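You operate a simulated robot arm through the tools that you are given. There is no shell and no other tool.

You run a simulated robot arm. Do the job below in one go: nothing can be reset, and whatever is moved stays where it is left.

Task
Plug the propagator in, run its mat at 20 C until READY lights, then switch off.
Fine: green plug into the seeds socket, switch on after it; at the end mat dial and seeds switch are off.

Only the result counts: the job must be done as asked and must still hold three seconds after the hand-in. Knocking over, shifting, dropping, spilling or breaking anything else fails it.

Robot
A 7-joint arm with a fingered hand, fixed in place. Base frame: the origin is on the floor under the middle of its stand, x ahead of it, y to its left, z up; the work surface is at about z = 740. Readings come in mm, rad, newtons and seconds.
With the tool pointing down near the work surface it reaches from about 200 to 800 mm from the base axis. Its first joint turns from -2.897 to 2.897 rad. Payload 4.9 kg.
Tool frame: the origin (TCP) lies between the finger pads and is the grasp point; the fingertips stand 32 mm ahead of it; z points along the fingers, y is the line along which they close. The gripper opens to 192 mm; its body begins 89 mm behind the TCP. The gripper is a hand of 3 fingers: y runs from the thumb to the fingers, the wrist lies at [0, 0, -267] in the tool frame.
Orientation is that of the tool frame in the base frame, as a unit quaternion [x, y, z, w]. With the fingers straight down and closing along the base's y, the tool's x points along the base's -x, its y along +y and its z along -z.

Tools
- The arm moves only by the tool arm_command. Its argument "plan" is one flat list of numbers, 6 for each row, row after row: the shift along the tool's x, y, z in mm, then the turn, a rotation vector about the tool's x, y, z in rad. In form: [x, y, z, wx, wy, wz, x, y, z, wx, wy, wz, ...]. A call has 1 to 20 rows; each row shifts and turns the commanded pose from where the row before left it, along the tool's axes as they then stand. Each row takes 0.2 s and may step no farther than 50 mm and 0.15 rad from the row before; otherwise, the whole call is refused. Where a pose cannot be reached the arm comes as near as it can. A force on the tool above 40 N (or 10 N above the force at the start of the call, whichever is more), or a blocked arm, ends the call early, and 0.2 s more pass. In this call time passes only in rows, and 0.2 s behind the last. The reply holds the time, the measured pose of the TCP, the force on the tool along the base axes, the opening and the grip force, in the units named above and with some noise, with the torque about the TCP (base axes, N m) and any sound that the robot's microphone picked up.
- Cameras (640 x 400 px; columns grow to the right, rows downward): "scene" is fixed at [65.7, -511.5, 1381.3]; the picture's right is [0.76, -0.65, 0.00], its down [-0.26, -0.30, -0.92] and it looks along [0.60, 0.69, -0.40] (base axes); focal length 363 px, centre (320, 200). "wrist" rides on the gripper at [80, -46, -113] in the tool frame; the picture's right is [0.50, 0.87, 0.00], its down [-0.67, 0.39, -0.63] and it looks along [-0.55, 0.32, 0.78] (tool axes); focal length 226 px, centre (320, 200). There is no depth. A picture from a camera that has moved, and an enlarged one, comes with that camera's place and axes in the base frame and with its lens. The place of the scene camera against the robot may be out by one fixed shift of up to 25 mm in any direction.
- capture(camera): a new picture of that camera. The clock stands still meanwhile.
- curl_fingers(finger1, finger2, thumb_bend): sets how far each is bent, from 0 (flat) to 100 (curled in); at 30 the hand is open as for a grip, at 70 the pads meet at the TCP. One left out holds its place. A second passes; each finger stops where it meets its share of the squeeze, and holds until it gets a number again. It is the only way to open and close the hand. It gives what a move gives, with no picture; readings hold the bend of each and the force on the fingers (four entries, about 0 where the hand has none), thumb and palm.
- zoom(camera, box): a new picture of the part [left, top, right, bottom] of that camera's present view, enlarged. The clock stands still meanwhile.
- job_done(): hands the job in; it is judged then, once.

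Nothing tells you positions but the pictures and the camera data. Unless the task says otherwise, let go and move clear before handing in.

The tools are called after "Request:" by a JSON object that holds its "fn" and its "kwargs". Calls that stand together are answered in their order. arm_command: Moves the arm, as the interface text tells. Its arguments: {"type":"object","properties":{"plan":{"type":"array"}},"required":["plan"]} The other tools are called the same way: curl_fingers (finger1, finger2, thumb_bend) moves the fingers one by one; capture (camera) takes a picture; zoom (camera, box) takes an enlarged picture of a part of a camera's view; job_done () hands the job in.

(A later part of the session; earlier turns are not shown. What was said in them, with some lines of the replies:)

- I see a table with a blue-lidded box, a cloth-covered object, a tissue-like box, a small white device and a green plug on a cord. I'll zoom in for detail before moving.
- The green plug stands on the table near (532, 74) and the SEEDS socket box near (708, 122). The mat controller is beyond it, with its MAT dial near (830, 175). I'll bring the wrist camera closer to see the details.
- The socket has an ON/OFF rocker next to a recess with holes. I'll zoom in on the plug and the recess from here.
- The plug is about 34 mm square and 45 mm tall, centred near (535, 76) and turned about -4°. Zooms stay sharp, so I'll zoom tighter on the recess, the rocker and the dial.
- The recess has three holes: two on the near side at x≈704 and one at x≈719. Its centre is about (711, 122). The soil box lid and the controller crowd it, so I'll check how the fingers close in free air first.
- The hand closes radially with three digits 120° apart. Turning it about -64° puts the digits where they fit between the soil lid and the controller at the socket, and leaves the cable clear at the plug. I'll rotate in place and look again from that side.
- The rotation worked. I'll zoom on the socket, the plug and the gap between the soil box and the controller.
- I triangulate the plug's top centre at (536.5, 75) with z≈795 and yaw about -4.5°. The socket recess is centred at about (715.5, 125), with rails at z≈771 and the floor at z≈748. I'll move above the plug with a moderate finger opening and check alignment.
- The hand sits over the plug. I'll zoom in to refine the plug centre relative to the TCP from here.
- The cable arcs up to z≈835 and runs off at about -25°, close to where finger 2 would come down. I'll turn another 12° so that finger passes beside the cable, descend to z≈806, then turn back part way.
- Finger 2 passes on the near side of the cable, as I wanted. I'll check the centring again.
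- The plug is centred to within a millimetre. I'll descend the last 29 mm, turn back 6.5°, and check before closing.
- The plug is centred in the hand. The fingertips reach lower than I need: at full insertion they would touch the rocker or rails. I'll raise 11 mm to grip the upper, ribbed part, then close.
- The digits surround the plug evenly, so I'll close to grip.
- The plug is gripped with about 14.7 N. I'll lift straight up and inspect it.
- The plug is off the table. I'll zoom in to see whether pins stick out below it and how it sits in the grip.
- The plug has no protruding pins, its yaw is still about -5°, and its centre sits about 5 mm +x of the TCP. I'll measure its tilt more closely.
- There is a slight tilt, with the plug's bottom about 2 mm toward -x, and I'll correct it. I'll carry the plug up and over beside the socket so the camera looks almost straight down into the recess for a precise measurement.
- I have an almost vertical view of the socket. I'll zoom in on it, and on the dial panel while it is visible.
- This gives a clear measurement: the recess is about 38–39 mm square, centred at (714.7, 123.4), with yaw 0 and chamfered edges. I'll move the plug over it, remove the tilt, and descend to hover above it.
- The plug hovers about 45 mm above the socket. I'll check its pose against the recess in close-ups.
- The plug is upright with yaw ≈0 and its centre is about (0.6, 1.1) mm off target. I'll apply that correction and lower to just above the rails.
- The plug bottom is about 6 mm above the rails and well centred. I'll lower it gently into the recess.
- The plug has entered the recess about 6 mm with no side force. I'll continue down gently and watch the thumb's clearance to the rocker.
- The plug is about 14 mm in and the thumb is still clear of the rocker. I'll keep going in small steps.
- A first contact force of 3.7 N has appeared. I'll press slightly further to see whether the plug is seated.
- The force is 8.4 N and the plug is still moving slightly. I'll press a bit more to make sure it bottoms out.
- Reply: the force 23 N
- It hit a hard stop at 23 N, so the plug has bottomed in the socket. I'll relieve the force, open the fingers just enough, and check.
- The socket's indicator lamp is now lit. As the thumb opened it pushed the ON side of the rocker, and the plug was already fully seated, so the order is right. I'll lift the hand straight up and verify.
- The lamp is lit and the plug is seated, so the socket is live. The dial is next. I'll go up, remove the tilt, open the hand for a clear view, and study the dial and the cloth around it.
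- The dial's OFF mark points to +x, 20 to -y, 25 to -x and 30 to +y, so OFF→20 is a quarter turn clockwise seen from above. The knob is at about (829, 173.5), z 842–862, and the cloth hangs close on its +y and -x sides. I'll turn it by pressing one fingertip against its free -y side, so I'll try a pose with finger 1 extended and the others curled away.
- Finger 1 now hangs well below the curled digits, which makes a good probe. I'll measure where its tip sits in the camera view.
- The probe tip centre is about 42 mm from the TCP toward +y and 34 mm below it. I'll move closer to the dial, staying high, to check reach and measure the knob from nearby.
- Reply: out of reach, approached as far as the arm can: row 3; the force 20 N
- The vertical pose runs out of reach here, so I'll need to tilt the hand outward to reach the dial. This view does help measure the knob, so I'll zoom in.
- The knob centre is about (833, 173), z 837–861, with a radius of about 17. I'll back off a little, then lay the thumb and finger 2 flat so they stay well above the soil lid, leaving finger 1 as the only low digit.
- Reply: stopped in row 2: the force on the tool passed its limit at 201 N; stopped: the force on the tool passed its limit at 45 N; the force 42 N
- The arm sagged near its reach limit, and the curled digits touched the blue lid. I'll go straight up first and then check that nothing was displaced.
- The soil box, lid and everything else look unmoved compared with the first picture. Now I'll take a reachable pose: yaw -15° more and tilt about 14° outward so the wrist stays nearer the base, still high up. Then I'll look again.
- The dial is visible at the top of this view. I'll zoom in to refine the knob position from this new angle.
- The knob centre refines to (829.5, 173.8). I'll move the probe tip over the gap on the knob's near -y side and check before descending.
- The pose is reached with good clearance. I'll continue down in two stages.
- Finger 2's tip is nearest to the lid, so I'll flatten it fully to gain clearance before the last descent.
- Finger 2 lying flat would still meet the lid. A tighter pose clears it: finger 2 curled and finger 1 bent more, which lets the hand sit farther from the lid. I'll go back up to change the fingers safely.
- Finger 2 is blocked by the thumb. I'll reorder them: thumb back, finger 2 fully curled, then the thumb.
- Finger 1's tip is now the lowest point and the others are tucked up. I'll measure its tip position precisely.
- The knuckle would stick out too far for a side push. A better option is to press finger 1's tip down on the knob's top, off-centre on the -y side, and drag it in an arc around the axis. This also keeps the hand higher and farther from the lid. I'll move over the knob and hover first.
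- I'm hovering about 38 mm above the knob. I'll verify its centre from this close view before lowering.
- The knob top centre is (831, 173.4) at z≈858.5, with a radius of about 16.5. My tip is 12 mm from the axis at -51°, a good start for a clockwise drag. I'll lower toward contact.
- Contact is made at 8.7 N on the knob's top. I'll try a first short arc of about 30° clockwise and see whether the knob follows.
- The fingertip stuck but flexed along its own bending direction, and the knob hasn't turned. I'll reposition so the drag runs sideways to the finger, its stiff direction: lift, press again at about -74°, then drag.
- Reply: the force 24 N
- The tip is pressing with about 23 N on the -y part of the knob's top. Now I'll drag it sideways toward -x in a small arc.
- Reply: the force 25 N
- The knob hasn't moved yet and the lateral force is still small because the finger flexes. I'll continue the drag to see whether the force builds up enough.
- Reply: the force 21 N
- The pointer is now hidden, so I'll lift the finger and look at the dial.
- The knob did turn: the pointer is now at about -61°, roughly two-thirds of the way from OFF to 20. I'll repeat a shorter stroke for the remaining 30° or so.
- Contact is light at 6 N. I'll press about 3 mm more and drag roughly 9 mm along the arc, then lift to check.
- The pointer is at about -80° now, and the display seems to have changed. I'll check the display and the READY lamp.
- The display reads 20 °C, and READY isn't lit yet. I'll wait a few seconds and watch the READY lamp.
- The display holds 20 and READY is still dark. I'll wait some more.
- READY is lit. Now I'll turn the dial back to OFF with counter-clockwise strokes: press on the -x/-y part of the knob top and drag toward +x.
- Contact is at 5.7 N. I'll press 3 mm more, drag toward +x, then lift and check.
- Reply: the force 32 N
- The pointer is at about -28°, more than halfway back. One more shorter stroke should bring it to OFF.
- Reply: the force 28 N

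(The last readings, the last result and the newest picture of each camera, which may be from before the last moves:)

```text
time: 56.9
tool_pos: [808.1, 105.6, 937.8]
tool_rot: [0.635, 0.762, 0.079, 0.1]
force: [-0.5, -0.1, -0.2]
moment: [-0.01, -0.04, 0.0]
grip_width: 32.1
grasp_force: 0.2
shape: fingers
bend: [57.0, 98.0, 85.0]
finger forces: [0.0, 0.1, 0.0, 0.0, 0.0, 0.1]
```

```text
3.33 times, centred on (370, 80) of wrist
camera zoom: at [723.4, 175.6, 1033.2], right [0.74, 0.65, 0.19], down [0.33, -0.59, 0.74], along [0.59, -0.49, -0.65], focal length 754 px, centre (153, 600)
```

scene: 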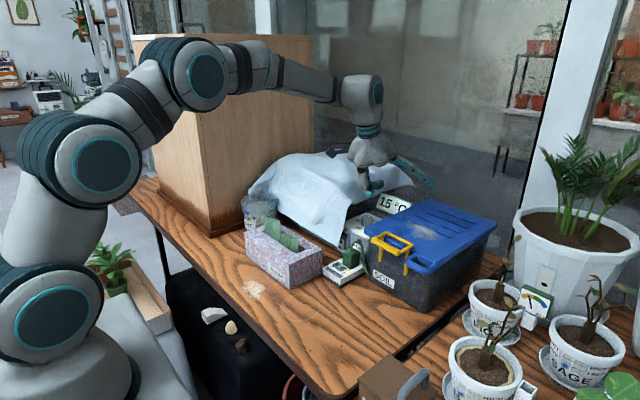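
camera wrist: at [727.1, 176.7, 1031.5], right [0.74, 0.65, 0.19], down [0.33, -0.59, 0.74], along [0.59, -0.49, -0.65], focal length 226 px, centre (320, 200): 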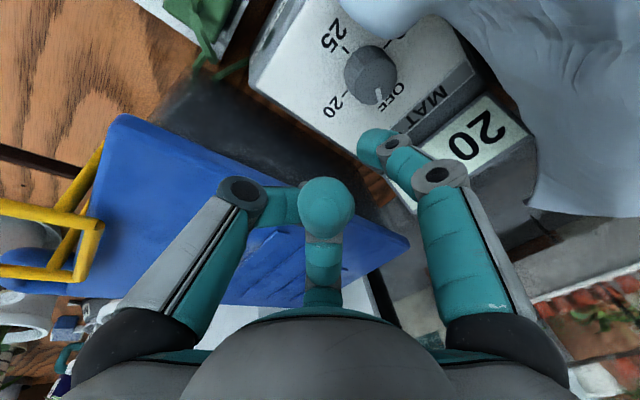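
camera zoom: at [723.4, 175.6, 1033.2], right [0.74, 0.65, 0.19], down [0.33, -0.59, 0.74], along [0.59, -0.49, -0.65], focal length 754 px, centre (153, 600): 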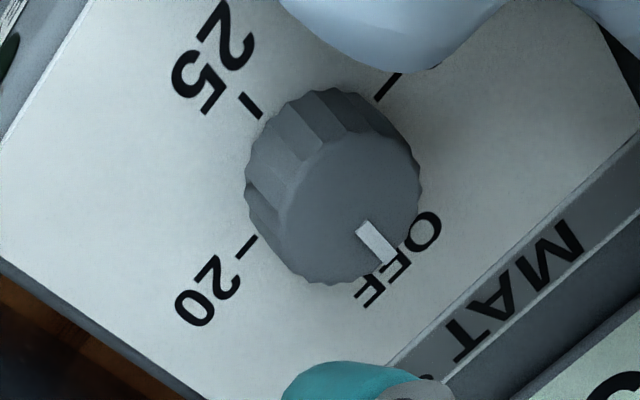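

The display is back to 15 and the pointer is on OFF. The last thing is the SEEDS rocker. I'll lift, move back over the socket area at height, remove the tilt and turn the hand so finger 1 can press the OFF side without approaching the soil lid.

Request:
{"fn": "arm_command", "kwargs": {"plan": [-1.29, 7.3, -29.05, 0, 0, 0, -1.29, 7.3, -29.05, 0, 0, 0, 6.94, -39.36, -10.2, 0, 0, 0, 6.94, -39.36, -10.2, 0, 0, 0, 6.94, -39.36, -10.2, 0, 0, 0, 6.94, -39.36, -10.2, 0, 0, 0, 0, 0, 0, 0.1231, 0.0217, 0, 0, 0, 0, 0.1231, 0.0217, 0, 0, 0, 0, 0, 0, 0.1163, 0, 0, 0, 0, 0, 0.1163, 0, 0, 0, 0, 0, 0.1163]}}

Request:
{"fn": "capture", "kwargs": {"camera": "wrist"}}

Request:
{"fn": "capture", "kwargs": {"camera": "scene"}}

```text
time: 59.3
tool_pos: [643.5, 106.4, 999.9]
tool_rot: [0.765, 0.644, 0.0, 0.005]
force: [0.9, -0.3, -0.1]
moment: [0.01, 0.02, -0.01]
grip_width: 32.0
grasp_force: 0.1
shape: fingers
bend: [57.0, 98.0, 85.0]
finger forces: [0.0, 0.0, 0.1, 0.0, 0.1, 0.1]
```

```text
taken
camera wrist: at [612.2, 191.8, 1111.7], right [0.94, 0.35, 0.0], down [0.26, -0.72, 0.64], along [0.22, -0.6, -0.77], focal length 226 px, centre (320, 200)
```

wrist: 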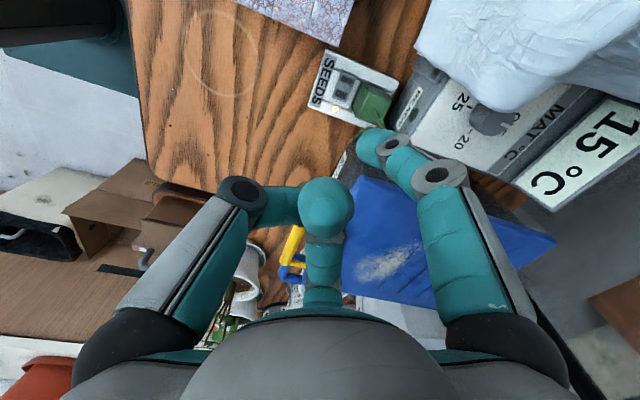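

```text
taken
```

scene: 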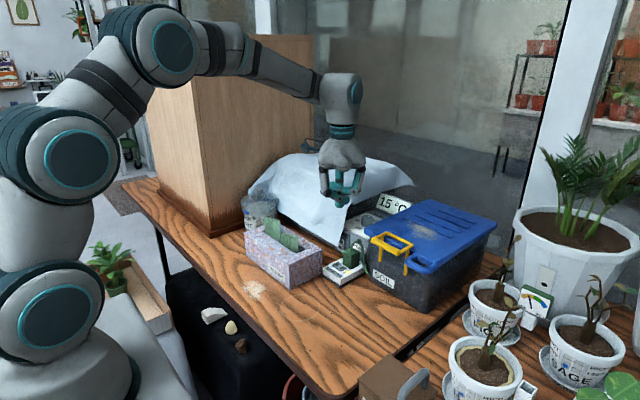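

The hand is vertical again beside the socket. I'll zoom in on the rocker to locate its OFF side.

Request:
{"fn": "zoom", "kwargs": {"camera": "wrist", "box": [300, 40, 410, 140]}}

Request:
{"fn": "zoom", "kwargs": {"camera": "wrist", "box": [340, 110, 440, 210]}}

Request:
{"fn": "zoom", "kwargs": {"camera": "scene", "box": [320, 245, 380, 295]}}

```text
4.00 times, centred on (355, 90) of wrist
camera zoom: at [612.2, 191.8, 1111.7], right [0.94, 0.35, 0.0], down [0.26, -0.72, 0.64], along [0.22, -0.6, -0.77], focal length 904 px, centre (180, 640)
```

zoom: 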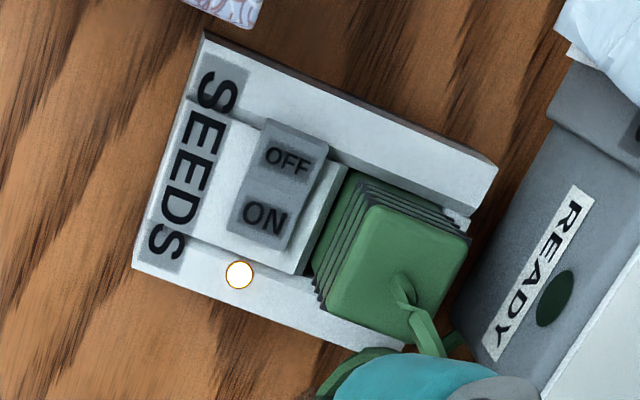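

```text
4.00 times, centred on (390, 160) of wrist
camera zoom: at [612.2, 191.8, 1111.7], right [0.94, 0.35, 0.0], down [0.26, -0.72, 0.64], along [0.22, -0.6, -0.77], focal length 904 px, centre (40, 360)
```

zoom: 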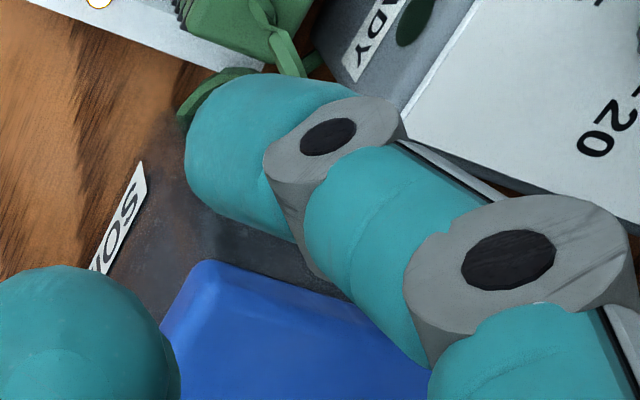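

```text
8.00 times, centred on (350, 270) of scene
camera zoom: at [65.7, -511.5, 1381.3], right [0.76, -0.65, 0.0], down [-0.26, -0.3, -0.92], along [0.6, 0.69, -0.4], focal length 2903 px, centre (80, -360)
```

zoom: 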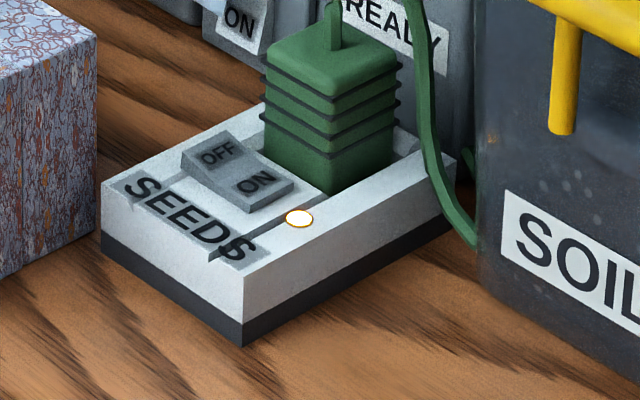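

The lamp is still lit and ON is pressed down. The OFF side's centre is about (669, 141). I'll move finger 1's tip above it and descend partway.

Request:
{"fn": "arm_command", "kwargs": {"plan": [4.42, -5.45, 0, 0, 0, 0, 0.26, -0.3, 40, 0, 0, 0, 0.26, -0.3, 40, 0, 0, 0, 0.26, -0.3, 40, 0, 0, 0]}}

Request:
{"fn": "capture", "kwargs": {"camera": "wrist"}}

Request:
{"fn": "zoom", "kwargs": {"camera": "scene", "box": [300, 190, 400, 300]}}

```text
time: 60.3
tool_pos: [639.7, 111.2, 879.3]
tool_rot: [0.765, 0.644, 0.001, 0.005]
force: [0.3, 0.5, 0.4]
moment: [-0.01, -0.02, -0.01]
grip_width: 32.0
grasp_force: 0.0
shape: fingers
bend: [57.0, 98.0, 85.0]
finger forces: [0.0, 0.0, 0.0, 0.1, 0.0, 0.0]
```

```text
taken
camera wrist: at [607.7, 197.7, 992.6], right [0.94, 0.35, 0.0], down [0.26, -0.72, 0.64], along [0.22, -0.6, -0.77], focal length 226 px, centre (320, 200)
```

wrist: 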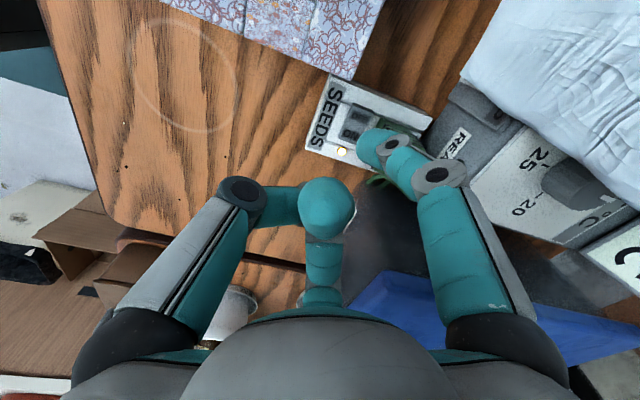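

```text
3.64 times, centred on (350, 245) of scene
camera zoom: at [65.7, -511.5, 1381.3], right [0.76, -0.65, 0.0], down [-0.26, -0.3, -0.92], along [0.6, 0.69, -0.4], focal length 1320 px, centre (211, 36)
```

zoom: 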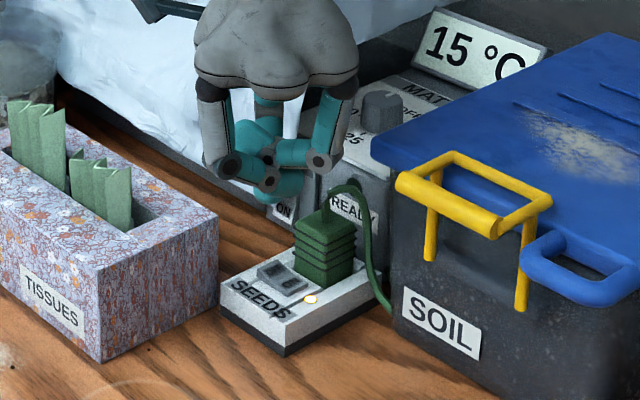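

The clearances look good. I'll descend to just above the rocker.

Request:
{"fn": "arm_command", "kwargs": {"plan": [0.15, -0.17, 23, 0, 0, 0, 0.14, -0.16, 21, 0, 0, 0]}}

Request:
{"fn": "zoom", "kwargs": {"camera": "wrist", "box": [300, 80, 440, 220]}}

Request:
{"fn": "zoom", "kwargs": {"camera": "scene", "box": [320, 215, 400, 295]}}

```text
time: 60.9
tool_pos: [640.1, 111.9, 835.2]
tool_rot: [0.764, 0.645, 0.0, 0.005]
force: [0.2, 0.1, 0.2]
moment: [0.02, 0.01, 0.01]
grip_width: 32.1
grasp_force: 0.1
shape: fingers
bend: [57.0, 98.0, 85.0]
finger forces: [0.0, 0.0, 0.0, 0.0, 0.1, 0.0]
```

```text
2.86 times, centred on (370, 150) of wrist
camera zoom: at [607.7, 197.7, 947.4], right [0.94, 0.35, 0.0], down [0.26, -0.72, 0.64], along [0.22, -0.6, -0.77], focal length 646 px, centre (177, 343)
```

zoom: 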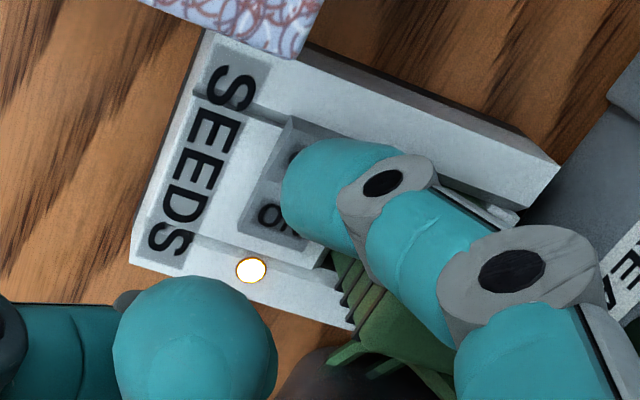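

```text
5.00 times, centred on (360, 255) of scene
camera zoom: at [65.7, -511.5, 1381.3], right [0.76, -0.65, 0.0], down [-0.26, -0.3, -0.92], along [0.6, 0.69, -0.4], focal length 1814 px, centre (120, -75)
```

zoom: 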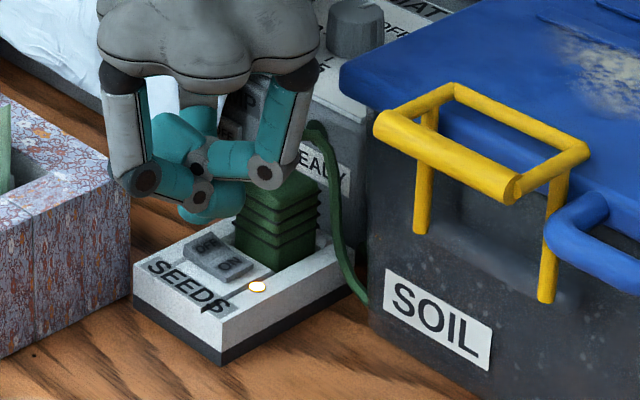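

The tip is lined up over the OFF half. I'll press down in small steps.

Request:
{"fn": "arm_command", "kwargs": {"plan": [0.03, -0.03, 4, 0, 0, 0, 0.03, -0.03, 4, 0, 0, 0, 0.03, -0.03, 4, 0, 0, 0]}}

Request:
{"fn": "zoom", "kwargs": {"camera": "wrist", "box": [300, 80, 440, 220]}}

Request:
{"fn": "zoom", "kwargs": {"camera": "scene", "box": [330, 230, 390, 290]}}

```text
time: 61.7
tool_pos: [640.2, 110.2, 821.5]
tool_rot: [0.764, 0.645, 0.0, 0.004]
force: [0.6, -0.8, -0.2]
moment: [0.01, 0.01, 0.02]
grip_width: 31.8
grasp_force: 0.1
shape: fingers
bend: [57.0, 98.0, 85.0]
finger forces: [0.0, 0.0, 0.0, 0.0, 0.0, 0.0]
```

```text
2.86 times, centred on (370, 150) of wrist
camera zoom: at [607.4, 197.0, 935.3], right [0.94, 0.35, 0.0], down [0.27, -0.72, 0.64], along [0.22, -0.6, -0.77], focal length 646 px, centre (177, 343)
```

zoom: 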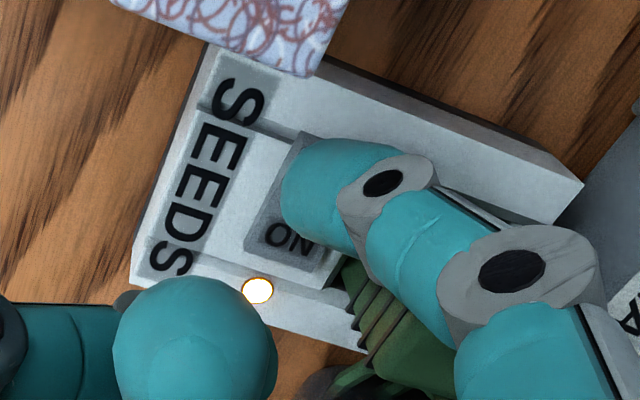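

```text
6.67 times, centred on (360, 260) of scene
camera zoom: at [65.7, -511.5, 1381.3], right [0.76, -0.65, 0.0], down [-0.26, -0.3, -0.92], along [0.6, 0.69, -0.4], focal length 2419 px, centre (53, -200)
```

zoom: 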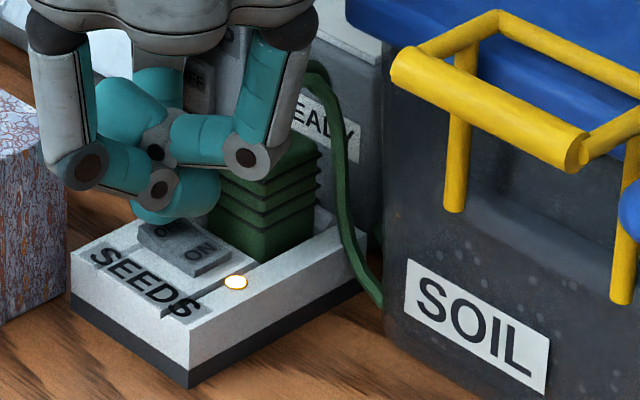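

There's no contact yet, so I'll continue in 2 mm steps.

Request:
{"fn": "arm_command", "kwargs": {"plan": [0.015, -0.015, 2, 0, 0, 0, 0.015, -0.015, 2, 0, 0, 0, 0.015, -0.015, 2, 0, 0, 0]}}

Request:
{"fn": "zoom", "kwargs": {"camera": "wrist", "box": [300, 80, 440, 220]}}

Request:
{"fn": "zoom", "kwargs": {"camera": "scene", "box": [330, 230, 390, 290]}}

```text
time: 62.5
tool_pos: [638.9, 111.5, 816.9]
tool_rot: [0.764, 0.645, 0.0, 0.004]
force: [0.0, 0.4, 2.6]
moment: [0.1, -0.06, 0.03]
grip_width: 32.0
grasp_force: 1.2
shape: fingers
bend: [57.0, 98.0, 85.0]
finger forces: [3.2, 0.0, 0.0, 0.0, 0.0, 0.0]
```

```text
2.86 times, centred on (370, 150) of wrist
camera zoom: at [607.6, 197.0, 930.0], right [0.94, 0.35, 0.0], down [0.26, -0.72, 0.64], along [0.22, -0.6, -0.77], focal length 646 px, centre (177, 343)
```

zoom: 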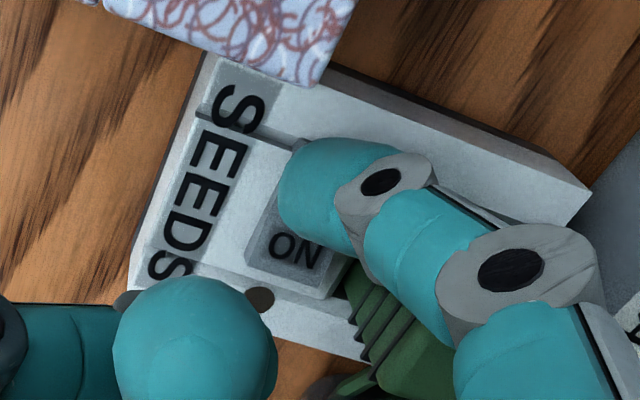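

```text
6.67 times, centred on (360, 260) of scene
camera zoom: at [65.7, -511.5, 1381.3], right [0.76, -0.65, 0.0], down [-0.26, -0.3, -0.92], along [0.6, 0.69, -0.4], focal length 2419 px, centre (53, -200)
```

zoom: 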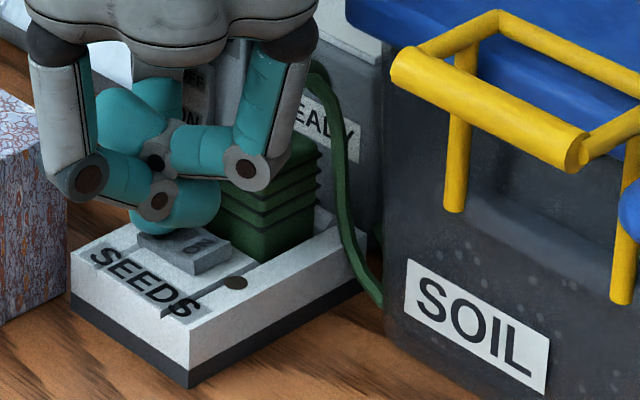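

The lamp went out, so the SEEDS switch is off. I'll lift straight up, move clear and verify everything.

Request:
{"fn": "arm_command", "kwargs": {"plan": [0, 0, -10, 0, 0, 0, 0, 0, -35, 0, 0, 0, 0, 0, -45, 0, 0, 0, 0, 0, -45, 0, 0, 0, 0, 0, -45, 0, 0, 0, 0, -45, 0, 0, 0, 0, 0, -45, 0, 0, 0, 0]}}

Request:
{"fn": "capture", "kwargs": {"camera": "scene"}}

Request:
{"fn": "zoom", "kwargs": {"camera": "scene", "box": [310, 180, 430, 300]}}

Request:
{"fn": "capture", "kwargs": {"camera": "wrist"}}

```text
time: 64.1
tool_pos: [549.5, 128.8, 995.3]
tool_rot: [0.765, 0.644, -0.001, 0.004]
force: [0.1, 0.8, 0.3]
moment: [-0.01, -0.01, -0.01]
grip_width: 32.2
grasp_force: 0.1
shape: fingers
bend: [57.0, 98.0, 85.0]
finger forces: [0.0, 0.1, 0.1, 0.0, 0.1, 0.0]
```

```text
taken
```

scene: 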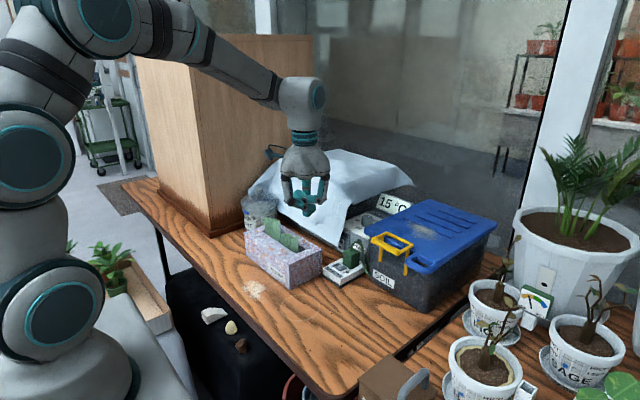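

```text
3.33 times, centred on (370, 240) of scene
camera zoom: at [65.7, -511.5, 1381.3], right [0.76, -0.65, 0.0], down [-0.26, -0.3, -0.92], along [0.6, 0.69, -0.4], focal length 1210 px, centre (153, 67)
```

zoom: 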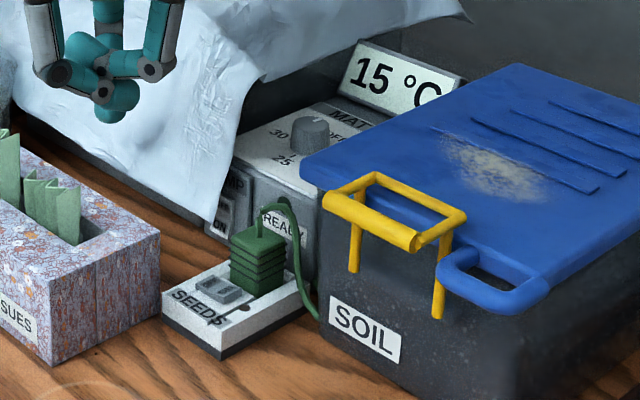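

```text
taken
camera wrist: at [518.3, 214.6, 1107.7], right [0.94, 0.35, 0.0], down [0.27, -0.72, 0.64], along [0.22, -0.6, -0.77], focal length 226 px, centre (320, 200)
```

wrist: 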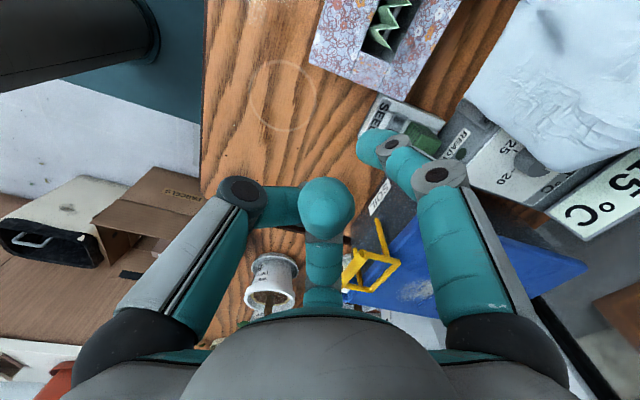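

I'll take a final close look at the dial, the switch and the plug before handing in.

Request:
{"fn": "zoom", "kwargs": {"camera": "scene", "box": [345, 205, 425, 290]}}

Request:
{"fn": "zoom", "kwargs": {"camera": "scene", "box": [230, 140, 510, 320]}}

Request:
{"fn": "zoom", "kwargs": {"camera": "scene", "box": [355, 250, 395, 285]}}

```text
4.71 times, centred on (385, 248) of scene
camera zoom: at [65.7, -511.5, 1381.3], right [0.76, -0.65, 0.0], down [-0.26, -0.3, -0.92], along [0.6, 0.69, -0.4], focal length 1708 px, centre (14, -24)
```

zoom: 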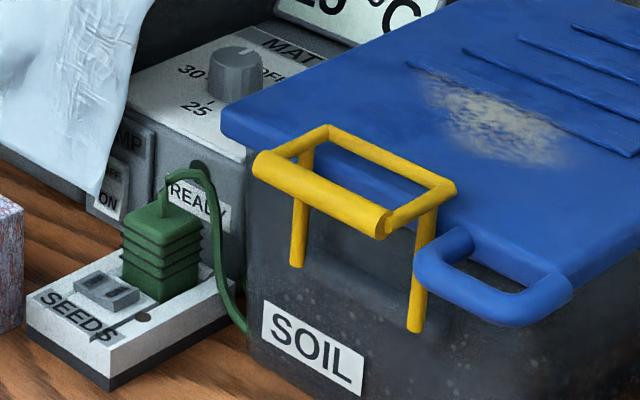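

```text
2.22 times, centred on (370, 230) of scene
camera zoom: at [65.7, -511.5, 1381.3], right [0.76, -0.65, 0.0], down [-0.26, -0.3, -0.92], along [0.6, 0.69, -0.4], focal length 806 px, centre (209, 133)
```

zoom: 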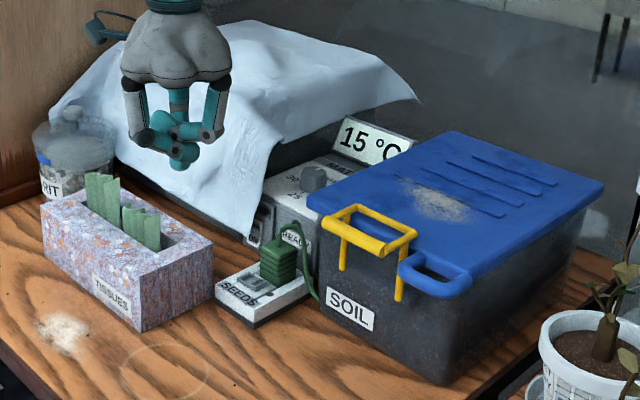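

```text
11.43 times, centred on (375, 268) of scene
camera zoom: at [65.7, -511.5, 1381.3], right [0.76, -0.65, 0.0], down [-0.26, -0.3, -0.92], along [0.6, 0.69, -0.4], focal length 4147 px, centre (-309, -571)
```

zoom: 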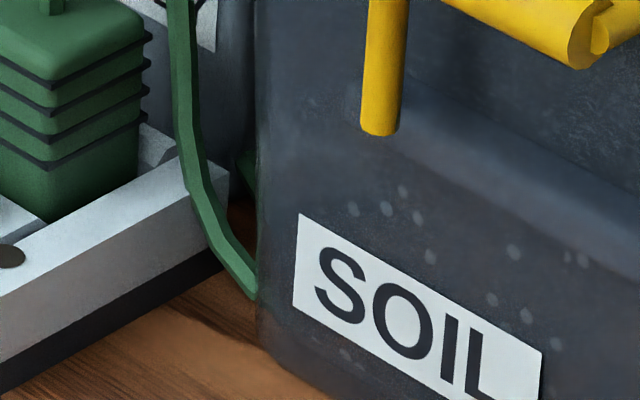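

The plug is seated, the dial points to OFF with the display at 15 °C, and the SEEDS switch is off with its lamp dark. The other objects look to be where they started, and the hand is clear. I'm handing in.

Request:
{"fn": "job_done", "kwargs": {}}

```text
The job is handed in.
```

The propagator job is done and handed in. The green plug is in the SEEDS socket, and the mat ran at 20 °C until READY lit. Then I turned the mat dial to OFF and switched the SEEDS socket off.

- **Switching on:** I didn't press the SEEDS switch on deliberately. As I let go of the plug, the thumb pushed the ON side. The plug was already fully seated, so the switch still came on after it.
- **Setting 20 °C:** the dial sat about 10° short of the 20 mark, but the display read 20 °C and READY lit a few seconds later.
- **Bump on the soil box:** while reaching for the dial, the arm sagged at its reach limit and the curled fingers hit the blue lid hard; the force reading was about 200 N. The box and lid look unmoved compared with the first picture.

At hand-in the SEEDS lamp was dark, the display was back to 15 °C, the plug was still seated, and the hand was clear of everything.
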